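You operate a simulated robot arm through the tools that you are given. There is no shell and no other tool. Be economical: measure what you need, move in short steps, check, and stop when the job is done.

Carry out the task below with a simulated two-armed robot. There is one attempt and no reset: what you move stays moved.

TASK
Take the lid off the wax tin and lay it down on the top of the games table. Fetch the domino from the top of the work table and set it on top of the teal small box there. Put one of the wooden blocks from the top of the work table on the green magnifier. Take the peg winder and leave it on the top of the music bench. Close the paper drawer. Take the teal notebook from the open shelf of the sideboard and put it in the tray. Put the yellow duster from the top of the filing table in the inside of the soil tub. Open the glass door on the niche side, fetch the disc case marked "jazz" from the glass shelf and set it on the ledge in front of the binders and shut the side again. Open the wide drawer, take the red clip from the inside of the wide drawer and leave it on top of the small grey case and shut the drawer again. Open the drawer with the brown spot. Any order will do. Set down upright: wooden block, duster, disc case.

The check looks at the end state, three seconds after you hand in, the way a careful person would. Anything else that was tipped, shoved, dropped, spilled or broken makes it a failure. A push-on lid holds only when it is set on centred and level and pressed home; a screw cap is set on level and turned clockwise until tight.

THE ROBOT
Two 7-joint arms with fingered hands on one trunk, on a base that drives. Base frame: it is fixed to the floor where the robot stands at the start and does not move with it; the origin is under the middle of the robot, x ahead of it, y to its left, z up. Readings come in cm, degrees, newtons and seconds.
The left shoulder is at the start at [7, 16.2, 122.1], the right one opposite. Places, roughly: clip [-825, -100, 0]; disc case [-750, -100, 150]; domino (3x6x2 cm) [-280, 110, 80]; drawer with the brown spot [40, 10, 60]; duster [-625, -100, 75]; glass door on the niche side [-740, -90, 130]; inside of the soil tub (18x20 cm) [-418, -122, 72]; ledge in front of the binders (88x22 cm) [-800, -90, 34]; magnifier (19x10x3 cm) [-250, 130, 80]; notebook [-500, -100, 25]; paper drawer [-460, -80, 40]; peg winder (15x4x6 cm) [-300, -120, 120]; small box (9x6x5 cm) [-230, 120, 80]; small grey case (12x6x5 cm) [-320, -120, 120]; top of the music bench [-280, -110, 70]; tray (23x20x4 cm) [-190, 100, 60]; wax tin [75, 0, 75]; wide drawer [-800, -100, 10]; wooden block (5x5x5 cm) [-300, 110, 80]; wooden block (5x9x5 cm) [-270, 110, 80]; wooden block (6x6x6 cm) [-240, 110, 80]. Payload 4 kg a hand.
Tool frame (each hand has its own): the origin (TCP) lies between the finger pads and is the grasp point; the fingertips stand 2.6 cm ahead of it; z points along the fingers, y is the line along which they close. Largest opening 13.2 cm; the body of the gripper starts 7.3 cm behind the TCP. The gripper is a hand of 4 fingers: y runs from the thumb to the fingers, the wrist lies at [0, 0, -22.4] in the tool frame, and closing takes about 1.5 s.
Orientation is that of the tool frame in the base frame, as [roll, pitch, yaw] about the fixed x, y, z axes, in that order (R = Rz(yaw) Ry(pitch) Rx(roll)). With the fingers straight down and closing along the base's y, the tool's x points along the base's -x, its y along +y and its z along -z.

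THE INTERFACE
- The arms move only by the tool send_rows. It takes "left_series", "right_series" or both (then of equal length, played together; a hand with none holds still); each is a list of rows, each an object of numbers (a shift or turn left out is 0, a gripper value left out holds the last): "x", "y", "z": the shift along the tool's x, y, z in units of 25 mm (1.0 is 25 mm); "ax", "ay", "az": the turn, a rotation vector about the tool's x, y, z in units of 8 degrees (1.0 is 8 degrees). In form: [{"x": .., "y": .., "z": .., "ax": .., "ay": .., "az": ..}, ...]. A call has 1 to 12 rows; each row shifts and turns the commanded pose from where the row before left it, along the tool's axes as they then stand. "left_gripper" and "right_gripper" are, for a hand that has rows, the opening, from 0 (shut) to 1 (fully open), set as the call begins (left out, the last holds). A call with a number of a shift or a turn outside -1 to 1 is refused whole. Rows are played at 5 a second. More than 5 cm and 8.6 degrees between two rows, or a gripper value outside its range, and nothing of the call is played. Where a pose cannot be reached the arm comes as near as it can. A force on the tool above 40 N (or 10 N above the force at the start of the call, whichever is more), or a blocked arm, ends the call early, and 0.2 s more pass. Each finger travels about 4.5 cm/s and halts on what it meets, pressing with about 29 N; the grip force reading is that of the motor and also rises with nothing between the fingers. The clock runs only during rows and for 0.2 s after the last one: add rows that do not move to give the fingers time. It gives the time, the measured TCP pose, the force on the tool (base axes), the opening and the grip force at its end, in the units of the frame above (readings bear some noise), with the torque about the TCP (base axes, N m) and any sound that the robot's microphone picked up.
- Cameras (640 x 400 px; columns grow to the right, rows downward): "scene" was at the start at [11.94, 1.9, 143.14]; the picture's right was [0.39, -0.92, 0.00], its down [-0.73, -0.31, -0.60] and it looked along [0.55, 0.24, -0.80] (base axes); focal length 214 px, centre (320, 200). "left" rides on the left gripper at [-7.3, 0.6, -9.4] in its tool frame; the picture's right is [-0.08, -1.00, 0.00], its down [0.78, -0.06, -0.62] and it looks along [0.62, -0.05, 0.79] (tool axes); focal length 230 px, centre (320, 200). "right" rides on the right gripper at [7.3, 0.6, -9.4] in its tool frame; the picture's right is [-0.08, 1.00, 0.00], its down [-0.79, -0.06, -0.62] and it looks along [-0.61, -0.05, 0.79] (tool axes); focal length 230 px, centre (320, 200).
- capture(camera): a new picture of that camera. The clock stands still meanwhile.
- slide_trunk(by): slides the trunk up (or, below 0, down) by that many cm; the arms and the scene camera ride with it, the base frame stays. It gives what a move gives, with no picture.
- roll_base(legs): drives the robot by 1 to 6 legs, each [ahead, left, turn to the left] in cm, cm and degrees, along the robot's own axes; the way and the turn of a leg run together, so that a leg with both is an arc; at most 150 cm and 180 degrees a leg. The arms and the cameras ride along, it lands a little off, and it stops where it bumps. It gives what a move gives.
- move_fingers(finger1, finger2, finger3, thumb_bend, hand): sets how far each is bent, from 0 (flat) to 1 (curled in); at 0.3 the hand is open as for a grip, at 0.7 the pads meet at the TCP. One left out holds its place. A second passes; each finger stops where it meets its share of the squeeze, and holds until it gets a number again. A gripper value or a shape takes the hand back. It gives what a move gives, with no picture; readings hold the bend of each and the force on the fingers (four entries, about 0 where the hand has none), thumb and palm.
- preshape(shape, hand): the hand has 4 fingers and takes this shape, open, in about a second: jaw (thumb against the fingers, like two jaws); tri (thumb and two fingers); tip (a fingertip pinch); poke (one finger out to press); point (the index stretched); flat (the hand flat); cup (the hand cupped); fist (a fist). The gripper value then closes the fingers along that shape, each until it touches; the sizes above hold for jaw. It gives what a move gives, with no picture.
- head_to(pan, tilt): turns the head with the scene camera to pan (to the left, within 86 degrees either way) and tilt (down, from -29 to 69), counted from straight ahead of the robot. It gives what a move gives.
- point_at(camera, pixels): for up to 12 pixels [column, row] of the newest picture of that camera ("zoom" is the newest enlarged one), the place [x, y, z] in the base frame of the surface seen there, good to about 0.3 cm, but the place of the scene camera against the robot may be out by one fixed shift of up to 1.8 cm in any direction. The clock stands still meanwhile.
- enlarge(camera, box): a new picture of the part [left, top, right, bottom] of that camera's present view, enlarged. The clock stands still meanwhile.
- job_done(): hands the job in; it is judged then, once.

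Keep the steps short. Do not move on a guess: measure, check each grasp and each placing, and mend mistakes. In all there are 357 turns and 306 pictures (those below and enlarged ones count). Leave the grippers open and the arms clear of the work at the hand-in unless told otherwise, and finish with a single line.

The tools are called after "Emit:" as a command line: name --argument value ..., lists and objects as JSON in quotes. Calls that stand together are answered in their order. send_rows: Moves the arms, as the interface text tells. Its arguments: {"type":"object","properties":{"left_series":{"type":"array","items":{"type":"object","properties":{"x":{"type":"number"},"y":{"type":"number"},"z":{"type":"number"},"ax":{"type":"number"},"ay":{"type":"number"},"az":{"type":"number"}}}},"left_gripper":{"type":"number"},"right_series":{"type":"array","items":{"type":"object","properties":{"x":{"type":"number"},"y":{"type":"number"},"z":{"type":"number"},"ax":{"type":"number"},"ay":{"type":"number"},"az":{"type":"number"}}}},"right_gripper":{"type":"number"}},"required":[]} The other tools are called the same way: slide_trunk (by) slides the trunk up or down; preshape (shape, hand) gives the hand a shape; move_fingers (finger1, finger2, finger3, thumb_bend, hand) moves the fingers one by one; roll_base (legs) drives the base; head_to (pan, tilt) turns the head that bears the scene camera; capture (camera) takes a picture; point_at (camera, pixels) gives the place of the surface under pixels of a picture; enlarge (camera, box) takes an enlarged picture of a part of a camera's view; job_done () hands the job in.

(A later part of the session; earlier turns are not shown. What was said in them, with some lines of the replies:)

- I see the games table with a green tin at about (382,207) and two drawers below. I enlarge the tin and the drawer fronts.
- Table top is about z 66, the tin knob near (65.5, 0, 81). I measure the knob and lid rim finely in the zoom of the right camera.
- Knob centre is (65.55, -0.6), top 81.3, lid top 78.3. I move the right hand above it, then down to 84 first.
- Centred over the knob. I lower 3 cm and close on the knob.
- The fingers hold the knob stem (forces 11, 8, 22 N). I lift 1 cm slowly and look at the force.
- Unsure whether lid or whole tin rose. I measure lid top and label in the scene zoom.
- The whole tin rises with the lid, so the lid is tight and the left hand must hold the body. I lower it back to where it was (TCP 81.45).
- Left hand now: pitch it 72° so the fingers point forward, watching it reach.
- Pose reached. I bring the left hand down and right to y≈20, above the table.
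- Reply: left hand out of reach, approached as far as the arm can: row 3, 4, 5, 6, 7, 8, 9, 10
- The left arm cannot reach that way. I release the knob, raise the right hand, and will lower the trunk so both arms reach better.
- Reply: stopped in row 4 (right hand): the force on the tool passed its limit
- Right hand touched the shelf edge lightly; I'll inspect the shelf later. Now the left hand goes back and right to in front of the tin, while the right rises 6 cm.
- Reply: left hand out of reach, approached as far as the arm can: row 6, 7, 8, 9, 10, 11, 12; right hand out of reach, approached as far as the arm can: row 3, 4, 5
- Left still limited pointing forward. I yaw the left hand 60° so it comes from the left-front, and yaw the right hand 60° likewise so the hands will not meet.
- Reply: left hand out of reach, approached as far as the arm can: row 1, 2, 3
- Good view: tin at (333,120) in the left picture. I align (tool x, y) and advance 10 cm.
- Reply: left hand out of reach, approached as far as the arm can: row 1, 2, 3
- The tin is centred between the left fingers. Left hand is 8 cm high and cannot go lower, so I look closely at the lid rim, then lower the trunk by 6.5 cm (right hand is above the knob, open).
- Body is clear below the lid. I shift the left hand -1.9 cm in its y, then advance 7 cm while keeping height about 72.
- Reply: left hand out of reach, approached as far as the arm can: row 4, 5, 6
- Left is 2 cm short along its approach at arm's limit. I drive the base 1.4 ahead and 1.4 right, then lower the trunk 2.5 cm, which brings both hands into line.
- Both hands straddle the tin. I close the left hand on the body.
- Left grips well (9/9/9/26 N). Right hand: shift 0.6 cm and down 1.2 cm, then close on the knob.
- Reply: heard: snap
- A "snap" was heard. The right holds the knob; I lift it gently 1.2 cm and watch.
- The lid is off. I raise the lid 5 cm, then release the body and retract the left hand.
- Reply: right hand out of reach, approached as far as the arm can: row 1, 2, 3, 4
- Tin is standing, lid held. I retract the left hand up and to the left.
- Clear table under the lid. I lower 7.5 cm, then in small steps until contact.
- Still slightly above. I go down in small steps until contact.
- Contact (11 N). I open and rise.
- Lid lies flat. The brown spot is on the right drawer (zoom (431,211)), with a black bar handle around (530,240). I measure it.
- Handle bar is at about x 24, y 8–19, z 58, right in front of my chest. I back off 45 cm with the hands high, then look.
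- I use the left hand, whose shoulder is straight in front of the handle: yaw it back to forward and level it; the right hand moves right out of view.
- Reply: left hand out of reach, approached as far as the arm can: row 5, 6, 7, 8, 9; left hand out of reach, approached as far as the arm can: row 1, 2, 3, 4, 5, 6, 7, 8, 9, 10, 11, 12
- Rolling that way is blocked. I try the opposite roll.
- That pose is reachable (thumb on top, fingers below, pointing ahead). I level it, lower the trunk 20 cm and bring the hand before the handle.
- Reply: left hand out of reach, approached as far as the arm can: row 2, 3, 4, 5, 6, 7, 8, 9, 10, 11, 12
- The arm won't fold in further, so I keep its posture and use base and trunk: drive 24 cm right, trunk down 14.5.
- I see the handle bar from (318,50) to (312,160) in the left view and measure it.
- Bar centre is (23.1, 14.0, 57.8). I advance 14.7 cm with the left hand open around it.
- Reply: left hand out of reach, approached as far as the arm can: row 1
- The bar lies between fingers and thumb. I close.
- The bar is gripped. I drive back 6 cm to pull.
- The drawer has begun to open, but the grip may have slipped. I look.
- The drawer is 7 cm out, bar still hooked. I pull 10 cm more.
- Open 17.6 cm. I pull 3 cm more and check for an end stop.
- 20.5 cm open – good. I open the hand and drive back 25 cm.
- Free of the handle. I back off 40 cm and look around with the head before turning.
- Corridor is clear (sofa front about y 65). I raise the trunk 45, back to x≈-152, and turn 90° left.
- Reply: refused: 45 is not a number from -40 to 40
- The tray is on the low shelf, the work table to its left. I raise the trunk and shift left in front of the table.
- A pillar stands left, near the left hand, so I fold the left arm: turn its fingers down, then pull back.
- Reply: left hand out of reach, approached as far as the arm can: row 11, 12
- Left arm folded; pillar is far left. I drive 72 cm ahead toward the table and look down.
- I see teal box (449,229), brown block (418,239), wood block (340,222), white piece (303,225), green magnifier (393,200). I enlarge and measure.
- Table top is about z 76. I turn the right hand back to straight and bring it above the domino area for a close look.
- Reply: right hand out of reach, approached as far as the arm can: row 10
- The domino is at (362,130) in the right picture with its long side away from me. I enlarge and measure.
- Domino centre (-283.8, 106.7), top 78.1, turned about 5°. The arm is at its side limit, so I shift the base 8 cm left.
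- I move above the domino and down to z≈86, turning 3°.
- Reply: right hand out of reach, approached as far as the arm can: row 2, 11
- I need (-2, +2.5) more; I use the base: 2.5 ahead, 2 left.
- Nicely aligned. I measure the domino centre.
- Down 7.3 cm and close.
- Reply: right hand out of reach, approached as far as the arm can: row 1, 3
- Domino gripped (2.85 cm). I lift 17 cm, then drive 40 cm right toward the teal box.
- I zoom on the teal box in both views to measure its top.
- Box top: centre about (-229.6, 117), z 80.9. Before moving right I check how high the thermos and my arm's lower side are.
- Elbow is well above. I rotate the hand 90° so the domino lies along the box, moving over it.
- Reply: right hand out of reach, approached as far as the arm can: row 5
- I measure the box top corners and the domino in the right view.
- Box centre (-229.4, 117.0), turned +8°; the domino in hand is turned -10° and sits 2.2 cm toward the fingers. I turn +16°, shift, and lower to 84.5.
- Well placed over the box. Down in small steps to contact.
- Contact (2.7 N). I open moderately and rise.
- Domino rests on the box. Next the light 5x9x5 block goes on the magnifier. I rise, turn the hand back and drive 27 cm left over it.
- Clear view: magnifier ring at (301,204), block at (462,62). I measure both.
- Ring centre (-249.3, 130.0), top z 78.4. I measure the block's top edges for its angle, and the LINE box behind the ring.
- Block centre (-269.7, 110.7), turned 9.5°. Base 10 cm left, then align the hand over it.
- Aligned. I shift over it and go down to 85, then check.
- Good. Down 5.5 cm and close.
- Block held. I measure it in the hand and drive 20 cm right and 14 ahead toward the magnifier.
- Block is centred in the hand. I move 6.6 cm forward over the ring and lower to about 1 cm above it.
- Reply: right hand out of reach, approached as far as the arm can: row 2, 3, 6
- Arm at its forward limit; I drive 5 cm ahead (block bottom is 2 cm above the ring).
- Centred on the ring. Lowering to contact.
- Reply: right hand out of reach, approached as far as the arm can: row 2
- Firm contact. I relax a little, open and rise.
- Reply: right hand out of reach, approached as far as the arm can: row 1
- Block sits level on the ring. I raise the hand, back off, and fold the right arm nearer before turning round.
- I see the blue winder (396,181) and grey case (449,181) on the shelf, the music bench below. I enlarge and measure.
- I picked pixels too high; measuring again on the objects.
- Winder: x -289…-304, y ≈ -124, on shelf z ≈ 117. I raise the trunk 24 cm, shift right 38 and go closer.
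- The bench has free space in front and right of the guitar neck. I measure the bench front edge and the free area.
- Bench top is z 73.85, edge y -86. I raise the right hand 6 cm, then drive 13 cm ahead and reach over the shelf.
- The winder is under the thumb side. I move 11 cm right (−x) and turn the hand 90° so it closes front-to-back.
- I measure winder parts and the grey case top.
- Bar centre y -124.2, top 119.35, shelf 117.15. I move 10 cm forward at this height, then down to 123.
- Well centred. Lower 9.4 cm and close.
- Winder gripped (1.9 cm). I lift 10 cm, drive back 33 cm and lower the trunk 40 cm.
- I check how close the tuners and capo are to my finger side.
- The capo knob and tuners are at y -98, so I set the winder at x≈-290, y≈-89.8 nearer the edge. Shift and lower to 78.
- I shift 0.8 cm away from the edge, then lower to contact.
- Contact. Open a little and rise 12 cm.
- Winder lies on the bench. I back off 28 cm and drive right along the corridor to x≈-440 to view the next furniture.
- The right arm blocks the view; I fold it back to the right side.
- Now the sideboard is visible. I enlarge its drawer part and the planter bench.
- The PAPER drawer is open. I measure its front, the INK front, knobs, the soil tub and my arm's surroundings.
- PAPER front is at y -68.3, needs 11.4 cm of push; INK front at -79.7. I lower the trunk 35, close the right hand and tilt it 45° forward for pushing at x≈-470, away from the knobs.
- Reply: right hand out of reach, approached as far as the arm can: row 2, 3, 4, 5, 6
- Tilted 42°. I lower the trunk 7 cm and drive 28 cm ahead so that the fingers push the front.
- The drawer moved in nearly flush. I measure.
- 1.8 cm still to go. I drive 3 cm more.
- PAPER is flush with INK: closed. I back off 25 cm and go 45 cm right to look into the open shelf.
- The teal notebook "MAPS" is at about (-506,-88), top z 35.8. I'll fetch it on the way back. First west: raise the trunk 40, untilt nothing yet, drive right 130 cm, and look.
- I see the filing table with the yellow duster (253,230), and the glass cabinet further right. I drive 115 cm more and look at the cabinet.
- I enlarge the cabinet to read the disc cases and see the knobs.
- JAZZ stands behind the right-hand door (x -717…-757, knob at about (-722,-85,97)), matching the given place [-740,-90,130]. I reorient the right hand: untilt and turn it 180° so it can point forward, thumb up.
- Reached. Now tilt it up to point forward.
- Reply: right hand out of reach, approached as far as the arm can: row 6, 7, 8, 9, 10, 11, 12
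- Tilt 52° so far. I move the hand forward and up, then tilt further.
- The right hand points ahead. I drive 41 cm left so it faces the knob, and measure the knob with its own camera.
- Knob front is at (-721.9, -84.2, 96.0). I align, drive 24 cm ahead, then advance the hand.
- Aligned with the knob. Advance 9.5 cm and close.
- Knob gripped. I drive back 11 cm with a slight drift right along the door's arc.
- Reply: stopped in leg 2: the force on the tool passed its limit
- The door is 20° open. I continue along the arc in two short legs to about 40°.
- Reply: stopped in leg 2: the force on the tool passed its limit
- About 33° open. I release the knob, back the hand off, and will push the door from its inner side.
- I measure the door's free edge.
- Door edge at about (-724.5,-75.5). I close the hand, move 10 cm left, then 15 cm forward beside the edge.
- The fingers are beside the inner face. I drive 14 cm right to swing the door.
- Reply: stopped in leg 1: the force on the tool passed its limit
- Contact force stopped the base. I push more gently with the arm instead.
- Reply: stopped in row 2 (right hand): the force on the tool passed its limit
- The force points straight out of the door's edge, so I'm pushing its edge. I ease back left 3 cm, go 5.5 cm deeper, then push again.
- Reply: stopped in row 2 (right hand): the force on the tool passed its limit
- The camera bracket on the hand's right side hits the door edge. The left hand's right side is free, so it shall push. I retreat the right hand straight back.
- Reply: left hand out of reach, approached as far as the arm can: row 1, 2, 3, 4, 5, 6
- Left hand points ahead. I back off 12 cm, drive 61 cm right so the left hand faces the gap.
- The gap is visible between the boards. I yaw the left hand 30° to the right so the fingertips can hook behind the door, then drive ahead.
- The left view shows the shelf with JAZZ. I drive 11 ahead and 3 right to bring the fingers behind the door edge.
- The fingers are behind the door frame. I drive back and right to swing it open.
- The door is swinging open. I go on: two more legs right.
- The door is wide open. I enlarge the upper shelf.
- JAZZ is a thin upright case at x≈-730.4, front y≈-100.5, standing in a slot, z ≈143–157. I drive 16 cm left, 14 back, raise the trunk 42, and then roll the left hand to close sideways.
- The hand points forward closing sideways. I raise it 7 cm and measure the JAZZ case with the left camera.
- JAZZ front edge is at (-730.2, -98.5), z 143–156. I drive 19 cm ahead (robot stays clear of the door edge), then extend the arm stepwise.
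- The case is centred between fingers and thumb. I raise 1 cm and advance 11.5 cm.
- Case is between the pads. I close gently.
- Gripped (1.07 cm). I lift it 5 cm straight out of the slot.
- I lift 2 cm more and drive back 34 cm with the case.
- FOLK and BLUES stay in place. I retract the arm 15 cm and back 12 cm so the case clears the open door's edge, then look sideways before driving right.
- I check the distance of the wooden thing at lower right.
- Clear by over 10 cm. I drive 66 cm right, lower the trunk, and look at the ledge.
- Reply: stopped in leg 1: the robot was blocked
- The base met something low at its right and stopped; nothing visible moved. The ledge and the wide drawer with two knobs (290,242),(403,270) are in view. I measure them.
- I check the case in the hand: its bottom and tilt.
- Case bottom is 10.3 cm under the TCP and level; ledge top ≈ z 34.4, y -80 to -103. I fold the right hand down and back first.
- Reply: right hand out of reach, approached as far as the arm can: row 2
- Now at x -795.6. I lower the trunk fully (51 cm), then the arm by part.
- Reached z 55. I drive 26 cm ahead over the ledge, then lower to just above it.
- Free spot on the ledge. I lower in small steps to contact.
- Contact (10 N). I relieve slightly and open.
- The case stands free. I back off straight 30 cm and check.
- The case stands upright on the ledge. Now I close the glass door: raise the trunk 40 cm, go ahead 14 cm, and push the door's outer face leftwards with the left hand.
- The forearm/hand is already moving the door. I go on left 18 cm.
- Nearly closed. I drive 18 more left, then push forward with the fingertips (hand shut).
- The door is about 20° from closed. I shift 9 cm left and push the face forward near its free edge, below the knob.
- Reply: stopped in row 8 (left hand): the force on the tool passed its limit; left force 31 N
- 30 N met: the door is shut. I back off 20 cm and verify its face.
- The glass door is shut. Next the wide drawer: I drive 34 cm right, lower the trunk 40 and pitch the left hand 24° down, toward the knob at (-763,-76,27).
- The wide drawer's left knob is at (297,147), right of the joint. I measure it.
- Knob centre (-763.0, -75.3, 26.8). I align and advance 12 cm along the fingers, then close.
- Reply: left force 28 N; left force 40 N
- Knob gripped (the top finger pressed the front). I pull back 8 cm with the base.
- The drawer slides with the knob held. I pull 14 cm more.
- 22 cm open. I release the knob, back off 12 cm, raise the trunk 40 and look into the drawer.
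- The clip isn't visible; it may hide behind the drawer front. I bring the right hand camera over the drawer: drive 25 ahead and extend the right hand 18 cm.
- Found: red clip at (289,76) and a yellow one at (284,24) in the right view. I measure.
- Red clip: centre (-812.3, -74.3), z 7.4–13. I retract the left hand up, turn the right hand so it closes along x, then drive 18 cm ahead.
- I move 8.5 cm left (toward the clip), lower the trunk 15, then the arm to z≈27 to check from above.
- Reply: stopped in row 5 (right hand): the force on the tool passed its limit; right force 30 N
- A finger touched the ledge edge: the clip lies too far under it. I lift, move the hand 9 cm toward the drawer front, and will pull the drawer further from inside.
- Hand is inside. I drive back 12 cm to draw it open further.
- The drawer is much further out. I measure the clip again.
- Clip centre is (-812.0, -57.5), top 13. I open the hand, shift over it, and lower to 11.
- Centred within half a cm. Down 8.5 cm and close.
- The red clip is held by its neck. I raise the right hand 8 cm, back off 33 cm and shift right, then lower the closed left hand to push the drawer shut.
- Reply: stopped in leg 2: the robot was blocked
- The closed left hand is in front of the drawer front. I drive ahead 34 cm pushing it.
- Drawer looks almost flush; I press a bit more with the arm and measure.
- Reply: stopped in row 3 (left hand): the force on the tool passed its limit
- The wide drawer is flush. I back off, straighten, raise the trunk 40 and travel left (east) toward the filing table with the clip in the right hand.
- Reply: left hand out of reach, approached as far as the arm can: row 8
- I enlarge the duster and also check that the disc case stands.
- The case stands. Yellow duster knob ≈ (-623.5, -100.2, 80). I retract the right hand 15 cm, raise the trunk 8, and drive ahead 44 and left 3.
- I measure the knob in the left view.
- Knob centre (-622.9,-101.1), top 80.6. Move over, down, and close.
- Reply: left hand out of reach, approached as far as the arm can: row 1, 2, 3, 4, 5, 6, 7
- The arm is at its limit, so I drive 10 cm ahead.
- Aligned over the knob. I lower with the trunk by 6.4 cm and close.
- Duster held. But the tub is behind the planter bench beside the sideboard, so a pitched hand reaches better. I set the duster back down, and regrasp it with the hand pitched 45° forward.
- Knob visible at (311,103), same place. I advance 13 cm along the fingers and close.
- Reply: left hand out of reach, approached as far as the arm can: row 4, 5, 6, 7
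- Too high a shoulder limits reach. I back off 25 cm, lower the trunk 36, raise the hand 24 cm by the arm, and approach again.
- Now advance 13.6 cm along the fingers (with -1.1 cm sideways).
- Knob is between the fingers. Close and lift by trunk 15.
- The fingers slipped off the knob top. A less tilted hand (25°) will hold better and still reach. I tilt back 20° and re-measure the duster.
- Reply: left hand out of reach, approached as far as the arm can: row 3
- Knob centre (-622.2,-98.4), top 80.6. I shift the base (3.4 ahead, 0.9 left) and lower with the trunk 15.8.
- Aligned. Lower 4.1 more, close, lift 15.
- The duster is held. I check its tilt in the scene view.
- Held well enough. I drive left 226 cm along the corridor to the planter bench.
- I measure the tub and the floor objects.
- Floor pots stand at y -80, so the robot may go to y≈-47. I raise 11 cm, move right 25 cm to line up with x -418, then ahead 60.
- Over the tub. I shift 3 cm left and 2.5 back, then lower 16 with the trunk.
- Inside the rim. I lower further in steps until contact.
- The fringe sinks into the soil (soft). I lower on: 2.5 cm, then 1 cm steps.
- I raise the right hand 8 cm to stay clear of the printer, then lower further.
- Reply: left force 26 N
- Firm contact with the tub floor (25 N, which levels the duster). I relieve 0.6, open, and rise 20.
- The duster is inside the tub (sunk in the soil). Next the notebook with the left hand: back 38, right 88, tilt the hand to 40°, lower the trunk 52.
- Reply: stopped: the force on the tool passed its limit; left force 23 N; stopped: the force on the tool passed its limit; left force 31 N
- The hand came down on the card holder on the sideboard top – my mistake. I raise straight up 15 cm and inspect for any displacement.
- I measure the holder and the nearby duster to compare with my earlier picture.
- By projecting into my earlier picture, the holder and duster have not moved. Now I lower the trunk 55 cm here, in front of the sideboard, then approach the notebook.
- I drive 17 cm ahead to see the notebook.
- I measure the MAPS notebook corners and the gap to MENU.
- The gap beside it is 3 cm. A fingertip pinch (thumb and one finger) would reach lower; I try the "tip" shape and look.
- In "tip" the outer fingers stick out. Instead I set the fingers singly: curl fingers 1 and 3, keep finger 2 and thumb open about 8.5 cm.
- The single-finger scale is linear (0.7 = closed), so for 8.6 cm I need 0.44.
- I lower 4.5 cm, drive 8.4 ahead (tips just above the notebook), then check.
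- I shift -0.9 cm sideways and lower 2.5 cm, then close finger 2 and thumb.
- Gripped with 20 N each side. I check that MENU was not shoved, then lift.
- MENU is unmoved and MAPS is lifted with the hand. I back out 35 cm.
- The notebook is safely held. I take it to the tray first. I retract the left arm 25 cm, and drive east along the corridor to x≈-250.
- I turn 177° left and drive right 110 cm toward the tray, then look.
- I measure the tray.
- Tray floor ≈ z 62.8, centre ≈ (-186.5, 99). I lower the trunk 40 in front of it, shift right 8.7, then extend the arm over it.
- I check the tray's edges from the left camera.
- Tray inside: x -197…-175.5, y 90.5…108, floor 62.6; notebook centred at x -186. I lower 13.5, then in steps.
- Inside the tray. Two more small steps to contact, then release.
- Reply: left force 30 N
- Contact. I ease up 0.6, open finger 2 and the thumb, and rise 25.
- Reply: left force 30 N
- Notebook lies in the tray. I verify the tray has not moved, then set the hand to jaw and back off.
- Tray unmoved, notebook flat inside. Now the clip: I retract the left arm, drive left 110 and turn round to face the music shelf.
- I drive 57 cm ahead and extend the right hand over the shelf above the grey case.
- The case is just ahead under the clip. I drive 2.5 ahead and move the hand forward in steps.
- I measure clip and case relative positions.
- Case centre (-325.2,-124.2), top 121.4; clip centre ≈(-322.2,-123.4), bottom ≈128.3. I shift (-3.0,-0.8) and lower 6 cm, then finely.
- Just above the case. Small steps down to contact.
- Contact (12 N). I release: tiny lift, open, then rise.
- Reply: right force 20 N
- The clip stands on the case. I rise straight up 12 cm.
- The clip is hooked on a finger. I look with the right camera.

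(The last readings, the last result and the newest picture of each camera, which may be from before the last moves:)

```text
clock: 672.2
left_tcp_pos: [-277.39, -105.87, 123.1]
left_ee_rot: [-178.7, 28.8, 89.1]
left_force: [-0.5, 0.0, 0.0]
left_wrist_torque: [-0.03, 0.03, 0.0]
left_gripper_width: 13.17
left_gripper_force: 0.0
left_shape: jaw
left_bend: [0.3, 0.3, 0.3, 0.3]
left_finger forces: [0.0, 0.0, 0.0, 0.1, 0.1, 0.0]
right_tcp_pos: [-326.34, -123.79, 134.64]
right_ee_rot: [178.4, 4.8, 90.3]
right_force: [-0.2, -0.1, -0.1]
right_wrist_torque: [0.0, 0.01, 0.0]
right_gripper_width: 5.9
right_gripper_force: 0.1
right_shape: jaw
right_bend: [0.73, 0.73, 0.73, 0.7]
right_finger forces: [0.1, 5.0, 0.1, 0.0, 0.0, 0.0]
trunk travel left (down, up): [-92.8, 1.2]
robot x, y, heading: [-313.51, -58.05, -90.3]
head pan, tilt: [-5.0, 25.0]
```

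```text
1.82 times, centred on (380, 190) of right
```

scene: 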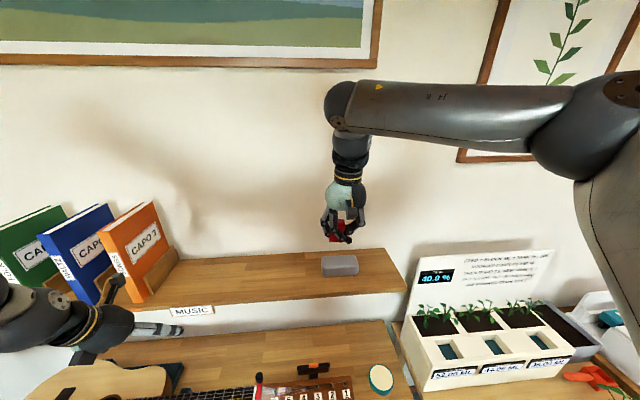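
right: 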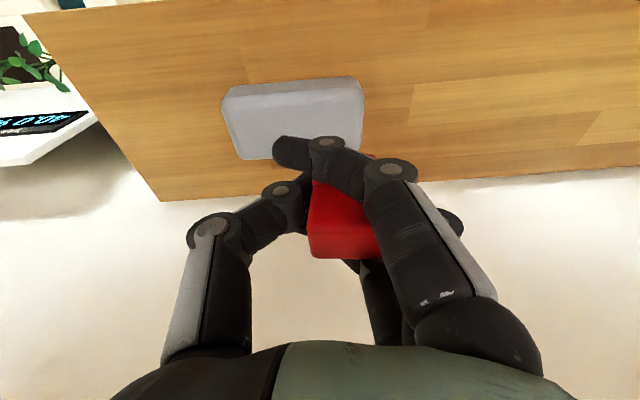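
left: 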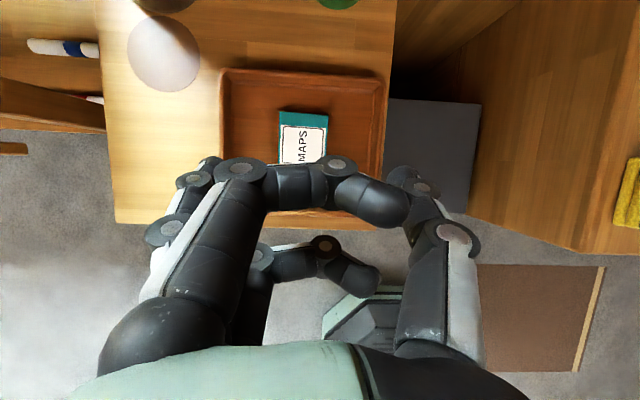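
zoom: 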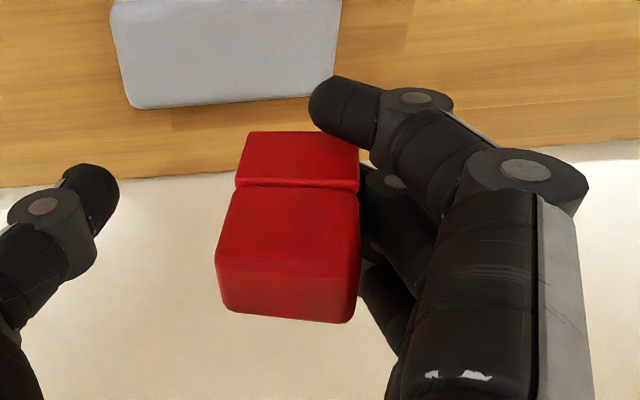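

The clip's notch is wedged on finger 2. I lower it back onto the case, then push it off with fingers 1 and 3 while finger 2 opens.

Emit:
send_rows --right_series '[{"z": 1, "x": 0.05}, {"z": 1, "x": 0.05}, {"z": 1, "x": 0.05}, {"z": 0.8}, {"z": 0.15}, {"z": 0.08}, {}]'

Emit:
enlarge --camera "scene" --box '[310, 215, 390, 290]'

```text
clock: 673.8
left_tcp_pos: [-277.41, -105.85, 123.1]
left_ee_rot: [-178.9, 28.7, 89.1]
left_force: [0.7, 1.6, 0.0]
left_wrist_torque: [0.0, 0.01, 0.01]
left_gripper_width: 13.2
left_gripper_force: 0.0
left_shape: jaw
left_bend: [0.3, 0.3, 0.3, 0.3]
left_finger forces: [0.0, 0.0, 0.0, 0.1, 0.0, 0.1]
right_tcp_pos: [-326.07, -124.3, 124.75]
right_ee_rot: [178.2, 4.7, 90.2]
right_force: [-0.5, -0.4, -1.2]
right_wrist_torque: [0.02, -0.02, 0.01]
right_gripper_width: 5.88
right_gripper_force: 0.0
right_shape: jaw
right_bend: [0.73, 0.73, 0.73, 0.7]
right_finger forces: [0.0, 5.1, 0.0, 0.1, 0.0, 0.1]
trunk travel left (down, up): [-92.8, 1.2]
robot x, y, heading: [-313.6, -57.94, -90.0]
head pan, tilt: [-5.0, 25.0]
```

```text
5.33 times, centred on (350, 252) of scene
```

zoom: 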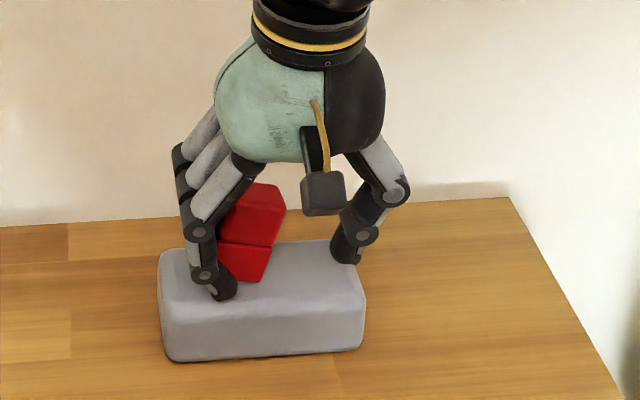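

I lower slightly to touch, then retract finger 2 while fingers 1 and 3 hold their place.

Emit:
send_rows --right_series '[{"z": 0.1}, {"z": 0.08}, {}]'

Emit:
move_fingers --hand "right" --finger1 0.55 --finger3 0.55 --finger2 0.34 --thumb_bend 0.42

Emit:
enlarge --camera "scene" --box '[310, 215, 390, 290]'

```text
clock: 674.6
left_tcp_pos: [-277.46, -105.95, 123.11]
left_ee_rot: [-178.7, 28.8, 89.1]
left_force: [-0.1, 0.1, -0.1]
left_wrist_torque: [0.02, 0.04, -0.02]
left_gripper_width: 13.19
left_gripper_force: 0.1
left_shape: jaw
left_bend: [0.3, 0.3, 0.3, 0.3]
left_finger forces: [0.1, 0.0, 0.1, 0.0, 0.0, 0.1]
right_tcp_pos: [-326.0, -124.22, 124.34]
right_ee_rot: [178.2, 4.9, 90.2]
right_force: [1.0, -1.2, 0.3]
right_wrist_torque: [-0.01, -0.02, -0.01]
right_gripper_width: 5.9
right_gripper_force: 0.0
right_shape: jaw
right_bend: [0.73, 0.73, 0.73, 0.7]
right_finger forces: [0.0, 5.2, 0.0, 0.0, 0.1, 0.0]
trunk travel left (down, up): [-92.8, 1.2]
robot x, y, heading: [-313.34, -58.15, -90.2]
head pan, tilt: [-5.0, 25.0]
```

```text
clock: 675.6
left_tcp_pos: [-277.32, -105.51, 123.21]
left_ee_rot: [-178.7, 28.9, 89.0]
left_force: [-0.1, -0.5, -0.6]
left_wrist_torque: [-0.01, 0.03, 0.01]
left_gripper_width: 13.18
left_gripper_force: 0.1
left_shape: jaw
left_bend: [0.3, 0.3, 0.3, 0.3]
left_finger forces: [0.0, 0.0, 0.1, 0.1, 0.0, 0.0]
right_tcp_pos: [-325.88, -124.01, 124.84]
right_ee_rot: [178.3, 5.1, 90.2]
right_force: [1.0, 0.0, 30.8]
right_wrist_torque: [0.69, -1.1, -0.04]
right_gripper_width: 7.78
right_gripper_force: 15.5
right_shape: fingers
right_bend: [0.61, 0.34, 0.55, 0.42]
right_finger forces: [29.8, 0.1, 0.1, 0.0, 0.2, 0.0]
trunk travel left (down, up): [-92.8, 1.2]
robot x, y, heading: [-313.56, -58.36, -90.3]
head pan, tilt: [-5.0, 25.0]
```

```text
5.33 times, centred on (350, 252) of scene
```

zoom: 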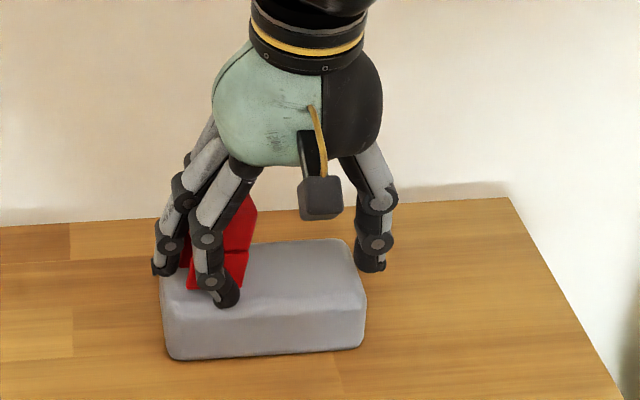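

Finger 2 reads free, but the clip sits near the case's left end. I relieve the pressure slightly and look with the right camera.

Emit:
send_rows --right_series '[{"z": -0.15}, {}]'

Emit:
capture --camera "right"

Emit:
enlarge --camera "scene" --box '[315, 225, 375, 285]'

```text
clock: 676.2
left_tcp_pos: [-277.42, -105.64, 123.21]
left_ee_rot: [-178.7, 28.8, 89.1]
left_force: [0.3, 0.1, -0.1]
left_wrist_torque: [-0.02, 0.01, 0.01]
left_gripper_width: 13.2
left_gripper_force: 0.0
left_shape: jaw
left_bend: [0.3, 0.3, 0.3, 0.3]
left_finger forces: [0.1, 0.1, 0.0, 0.0, 0.0, 0.1]
right_tcp_pos: [-326.08, -124.04, 124.82]
right_ee_rot: [178.5, 4.8, 90.3]
right_force: [1.0, 2.7, 14.4]
right_wrist_torque: [0.44, -0.65, 0.06]
right_gripper_width: 7.91
right_gripper_force: 7.1
right_shape: fingers
right_bend: [0.57, 0.34, 0.55, 0.42]
right_finger forces: [15.1, 0.0, 0.0, 0.0, 0.0, 0.1]
trunk travel left (down, up): [-92.8, 1.2]
robot x, y, heading: [-313.52, -57.93, -90.1]
head pan, tilt: [-5.0, 25.0]
```

```text
34 pictures are left
```

right: 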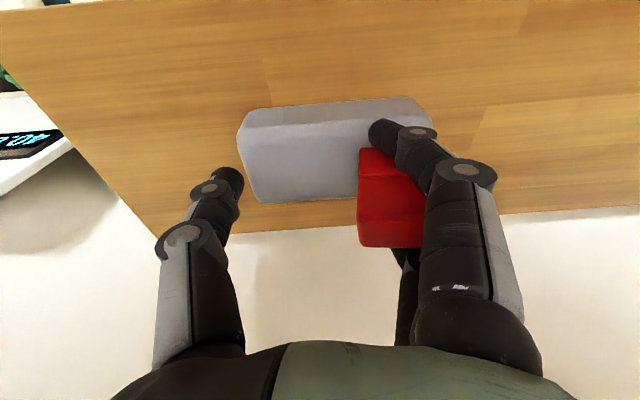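

```text
6.67 times, centred on (345, 255) of scene
```

zoom: 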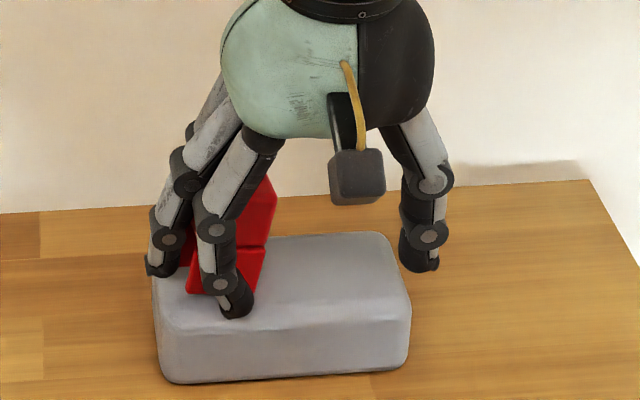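

Emit:
point_at --camera "right" --pixels '[[390, 230], [365, 230], [390, 170], [365, 170], [365, 195], [415, 235], [420, 105], [245, 130]]'

```text
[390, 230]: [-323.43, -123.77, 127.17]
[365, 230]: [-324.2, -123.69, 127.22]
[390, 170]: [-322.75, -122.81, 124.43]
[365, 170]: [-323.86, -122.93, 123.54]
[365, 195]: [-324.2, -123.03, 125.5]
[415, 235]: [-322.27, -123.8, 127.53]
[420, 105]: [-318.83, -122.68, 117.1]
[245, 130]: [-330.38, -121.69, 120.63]
```

The clip stands on the case (centre x -322.5, top 127.3). Finger 2 is unloaded; I open it further, then rise 1 cm and look.

Emit:
move_fingers --hand "right" --finger2 0.2

Emit:
enlarge --camera "scene" --box '[315, 225, 375, 285]'

```text
clock: 677.2
left_tcp_pos: [-277.33, -105.67, 123.13]
left_ee_rot: [-178.6, 28.6, 89.1]
left_force: [0.3, 0.4, 0.8]
left_wrist_torque: [-0.01, 0.04, -0.01]
left_gripper_width: 13.2
left_gripper_force: 0.1
left_shape: jaw
left_bend: [0.3, 0.3, 0.3, 0.3]
left_finger forces: [0.0, 0.0, 0.0, 0.1, 0.1, 0.0]
right_tcp_pos: [-326.06, -124.18, 124.84]
right_ee_rot: [178.5, 4.8, 90.2]
right_force: [1.0, 2.2, 9.7]
right_wrist_torque: [0.3, -0.38, 0.03]
right_gripper_width: 7.8
right_gripper_force: 4.5
right_shape: fingers
right_bend: [0.56, 0.2, 0.55, 0.42]
right_finger forces: [9.7, 0.1, 0.0, 0.1, 0.1, 0.0]
trunk travel left (down, up): [-92.8, 1.2]
robot x, y, heading: [-312.99, -58.2, -90.1]
head pan, tilt: [-5.0, 25.0]
```

```text
6.67 times, centred on (345, 255) of scene
```

zoom: 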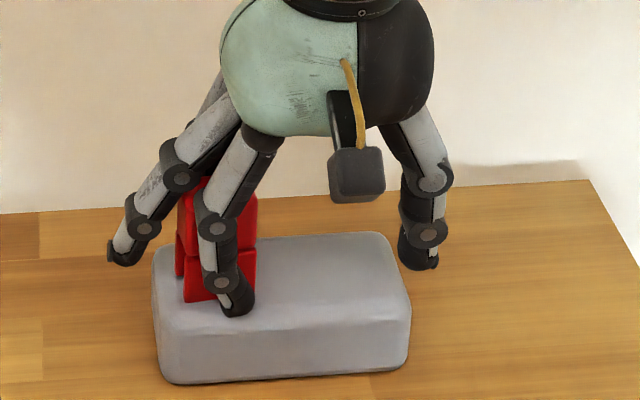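

Finger 2 is clear and the clip stands upright on the case. I rise slowly.

Emit:
send_rows --right_series '[{"z": -0.2}, {"z": -0.3}, {"z": -0.5}, {"z": -0.8}, {}]'

Emit:
enlarge --camera "scene" --box '[310, 215, 390, 290]'

```text
clock: 678.4
left_tcp_pos: [-277.29, -105.9, 123.1]
left_ee_rot: [-178.8, 28.6, 89.3]
left_force: [0.6, -0.5, 0.1]
left_wrist_torque: [0.02, -0.02, 0.02]
left_gripper_width: 13.19
left_gripper_force: 0.1
left_shape: jaw
left_bend: [0.3, 0.3, 0.3, 0.3]
left_finger forces: [0.1, 0.0, 0.1, 0.1, 0.0, 0.1]
right_tcp_pos: [-326.4, -123.75, 129.22]
right_ee_rot: [178.3, 4.8, 90.2]
right_force: [-0.7, -0.6, 0.0]
right_wrist_torque: [-0.01, 0.01, 0.01]
right_gripper_width: 7.61
right_gripper_force: 0.0
right_shape: fingers
right_bend: [0.55, 0.2, 0.55, 0.42]
right_finger forces: [0.0, 0.0, 0.0, 0.0, 0.0, 0.1]
trunk travel left (down, up): [-92.8, 1.2]
robot x, y, heading: [-313.33, -58.11, -90.1]
head pan, tilt: [-5.0, 25.0]
```

```text
5.33 times, centred on (350, 252) of scene
```

zoom: 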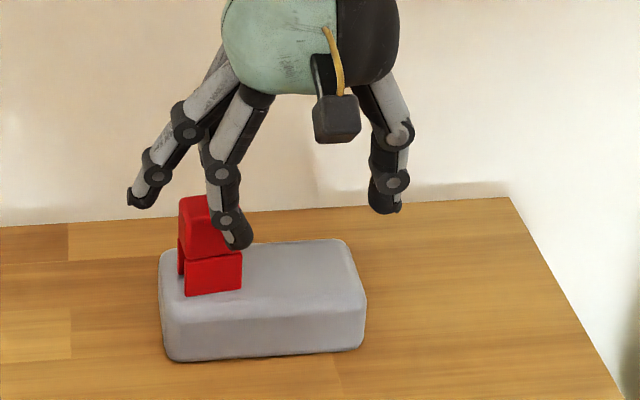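

The clip stays on the case. I rise 8 cm more and back away.

Emit:
send_rows --right_series '[{"z": -0.8}, {"z": -1}, {"z": -1}, {"z": -0.6}, {}]'

Emit:
roll_base --legs '[[-45, 0, 0]]'

Emit:
preshape --shape "jaw" --hand "right"

Emit:
capture --camera "scene"

Emit:
enlarge --camera "scene" --box '[290, 180, 390, 250]'

```text
clock: 679.6
left_tcp_pos: [-277.41, -105.9, 123.18]
left_ee_rot: [-178.7, 28.7, 89.2]
left_force: [0.7, -0.5, 0.0]
left_wrist_torque: [0.01, -0.02, 0.02]
left_gripper_width: 13.21
left_gripper_force: 0.1
left_shape: jaw
left_bend: [0.3, 0.3, 0.3, 0.3]
left_finger forces: [0.0, 0.0, 0.0, 0.1, 0.0, 0.0]
right_tcp_pos: [-326.43, -122.91, 137.93]
right_ee_rot: [178.3, 4.8, 90.2]
right_force: [0.4, -0.5, -1.1]
right_wrist_torque: [0.01, 0.0, 0.02]
right_gripper_width: 7.6
right_gripper_force: 0.0
right_shape: fingers
right_bend: [0.55, 0.2, 0.55, 0.42]
right_finger forces: [0.0, 0.1, 0.0, 0.0, 0.0, 0.0]
trunk travel left (down, up): [-92.8, 1.2]
robot x, y, heading: [-313.05, -58.0, -90.1]
head pan, tilt: [-5.0, 25.0]
```

```text
clock: 682.4
left_tcp_pos: [-277.41, -61.58, 122.96]
left_ee_rot: [-178.8, 28.5, 88.7]
left_force: [-0.2, 0.4, 0.0]
left_wrist_torque: [0.01, 0.03, 0.0]
left_gripper_width: 13.2
left_gripper_force: 0.1
left_shape: jaw
left_bend: [0.3, 0.3, 0.3, 0.3]
left_finger forces: [0.0, 0.0, 0.0, 0.1, 0.0, 0.0]
right_tcp_pos: [-326.49, -78.28, 137.72]
right_ee_rot: [178.3, 4.8, 89.9]
right_force: [0.7, -0.7, -1.4]
right_wrist_torque: [0.02, -0.01, 0.02]
right_gripper_width: 7.59
right_gripper_force: 0.1
right_shape: fingers
right_bend: [0.55, 0.2, 0.55, 0.42]
right_finger forces: [0.1, 0.1, 0.0, 0.1, 0.0, 0.0]
trunk travel left (down, up): [-92.8, 1.2]
robot x, y, heading: [-313.32, -13.14, -90.8]
head pan, tilt: [-5.0, 25.0]
```

```text
clock: 683.2
left_tcp_pos: [-277.45, -61.23, 123.11]
left_ee_rot: [-178.8, 28.7, 88.8]
left_force: [0.4, -0.4, -0.4]
left_wrist_torque: [0.0, 0.0, -0.03]
left_gripper_width: 13.21
left_gripper_force: 0.0
left_shape: jaw
left_bend: [0.3, 0.3, 0.3, 0.3]
left_finger forces: [0.0, 0.1, 0.1, 0.0, 0.1, 0.0]
right_tcp_pos: [-326.65, -77.85, 137.8]
right_ee_rot: [178.3, 4.8, 89.9]
right_force: [0.2, -0.3, 0.2]
right_wrist_torque: [-0.02, 0.03, 0.01]
right_gripper_width: 13.17
right_gripper_force: 0.1
right_shape: jaw
right_bend: [0.3, 0.3, 0.3, 0.3]
right_finger forces: [0.0, 0.0, 0.0, 0.0, 0.0, 0.0]
trunk travel left (down, up): [-92.8, 1.2]
robot x, y, heading: [-313.35, -13.19, -90.5]
head pan, tilt: [-5.0, 25.0]
```

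```text
30 pictures are left
```

scene: 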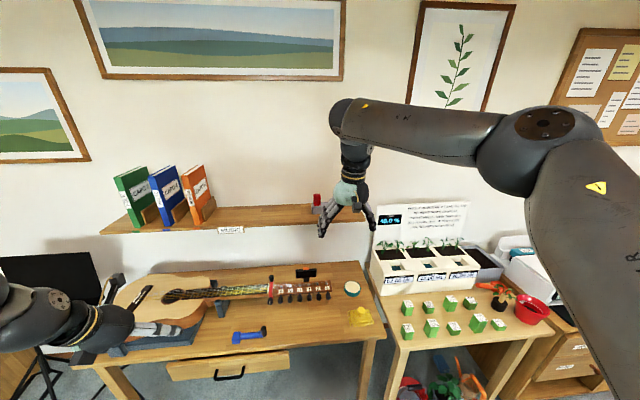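

```text
5.71 times, centred on (340, 215) of scene
```

zoom: 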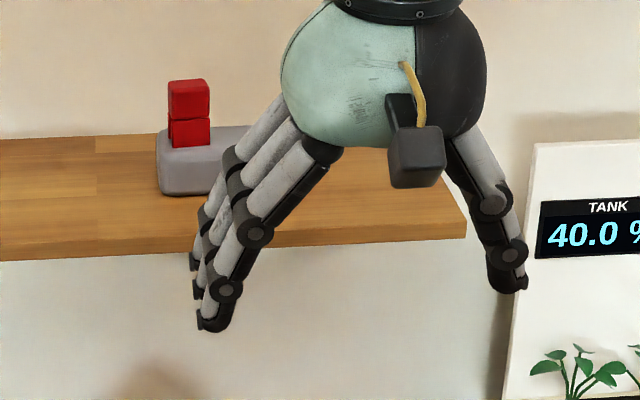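

The clip stands on the grey case, the winder lies on the bench, all hands are open. I back off a little more so the arms are clear, then hand in.

Emit:
roll_base --legs '[[-18, 0, 0]]'

Emit:
enlarge --camera "scene" --box '[100, 150, 560, 360]'

```text
clock: 684.8
left_tcp_pos: [-277.18, -43.5, 122.93]
left_ee_rot: [-178.7, 28.5, 88.9]
left_force: [0.0, -0.2, -0.7]
left_wrist_torque: [0.0, -0.01, 0.03]
left_gripper_width: 13.19
left_gripper_force: 0.0
left_shape: jaw
left_bend: [0.3, 0.3, 0.3, 0.3]
left_finger forces: [0.0, 0.1, 0.0, 0.1, 0.0, 0.0]
right_tcp_pos: [-326.33, -60.28, 137.57]
right_ee_rot: [178.4, 4.5, 89.9]
right_force: [0.4, 0.3, -0.2]
right_wrist_torque: [-0.03, 0.0, -0.01]
right_gripper_width: 13.18
right_gripper_force: 0.1
right_shape: jaw
right_bend: [0.3, 0.3, 0.3, 0.3]
right_finger forces: [0.1, 0.0, 0.0, 0.1, 0.1, 0.0]
trunk travel left (down, up): [-92.8, 1.2]
robot x, y, heading: [-312.94, 5.33, -90.4]
head pan, tilt: [-5.0, 25.0]
```

```text
1.39 times, centred on (330, 255) of scene
```

zoom: 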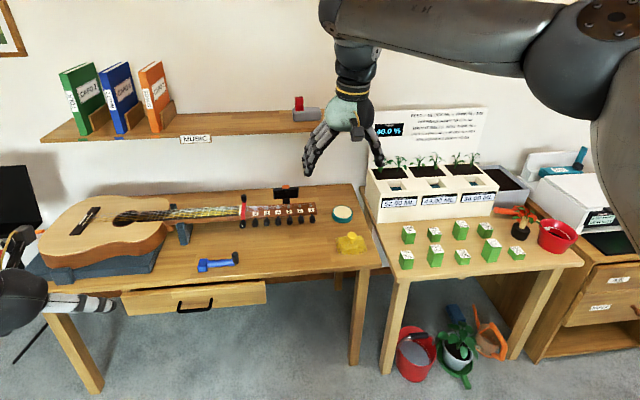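

All parts are in place and the arms are clear; I hand in.

Emit:
job_done

```text
The job is handed in.
```

I carried out all ten jobs and handed in; one thing I could not confirm is whether the duster stands upright in the tub, because it sank below the soil surface out of the cameras' view.
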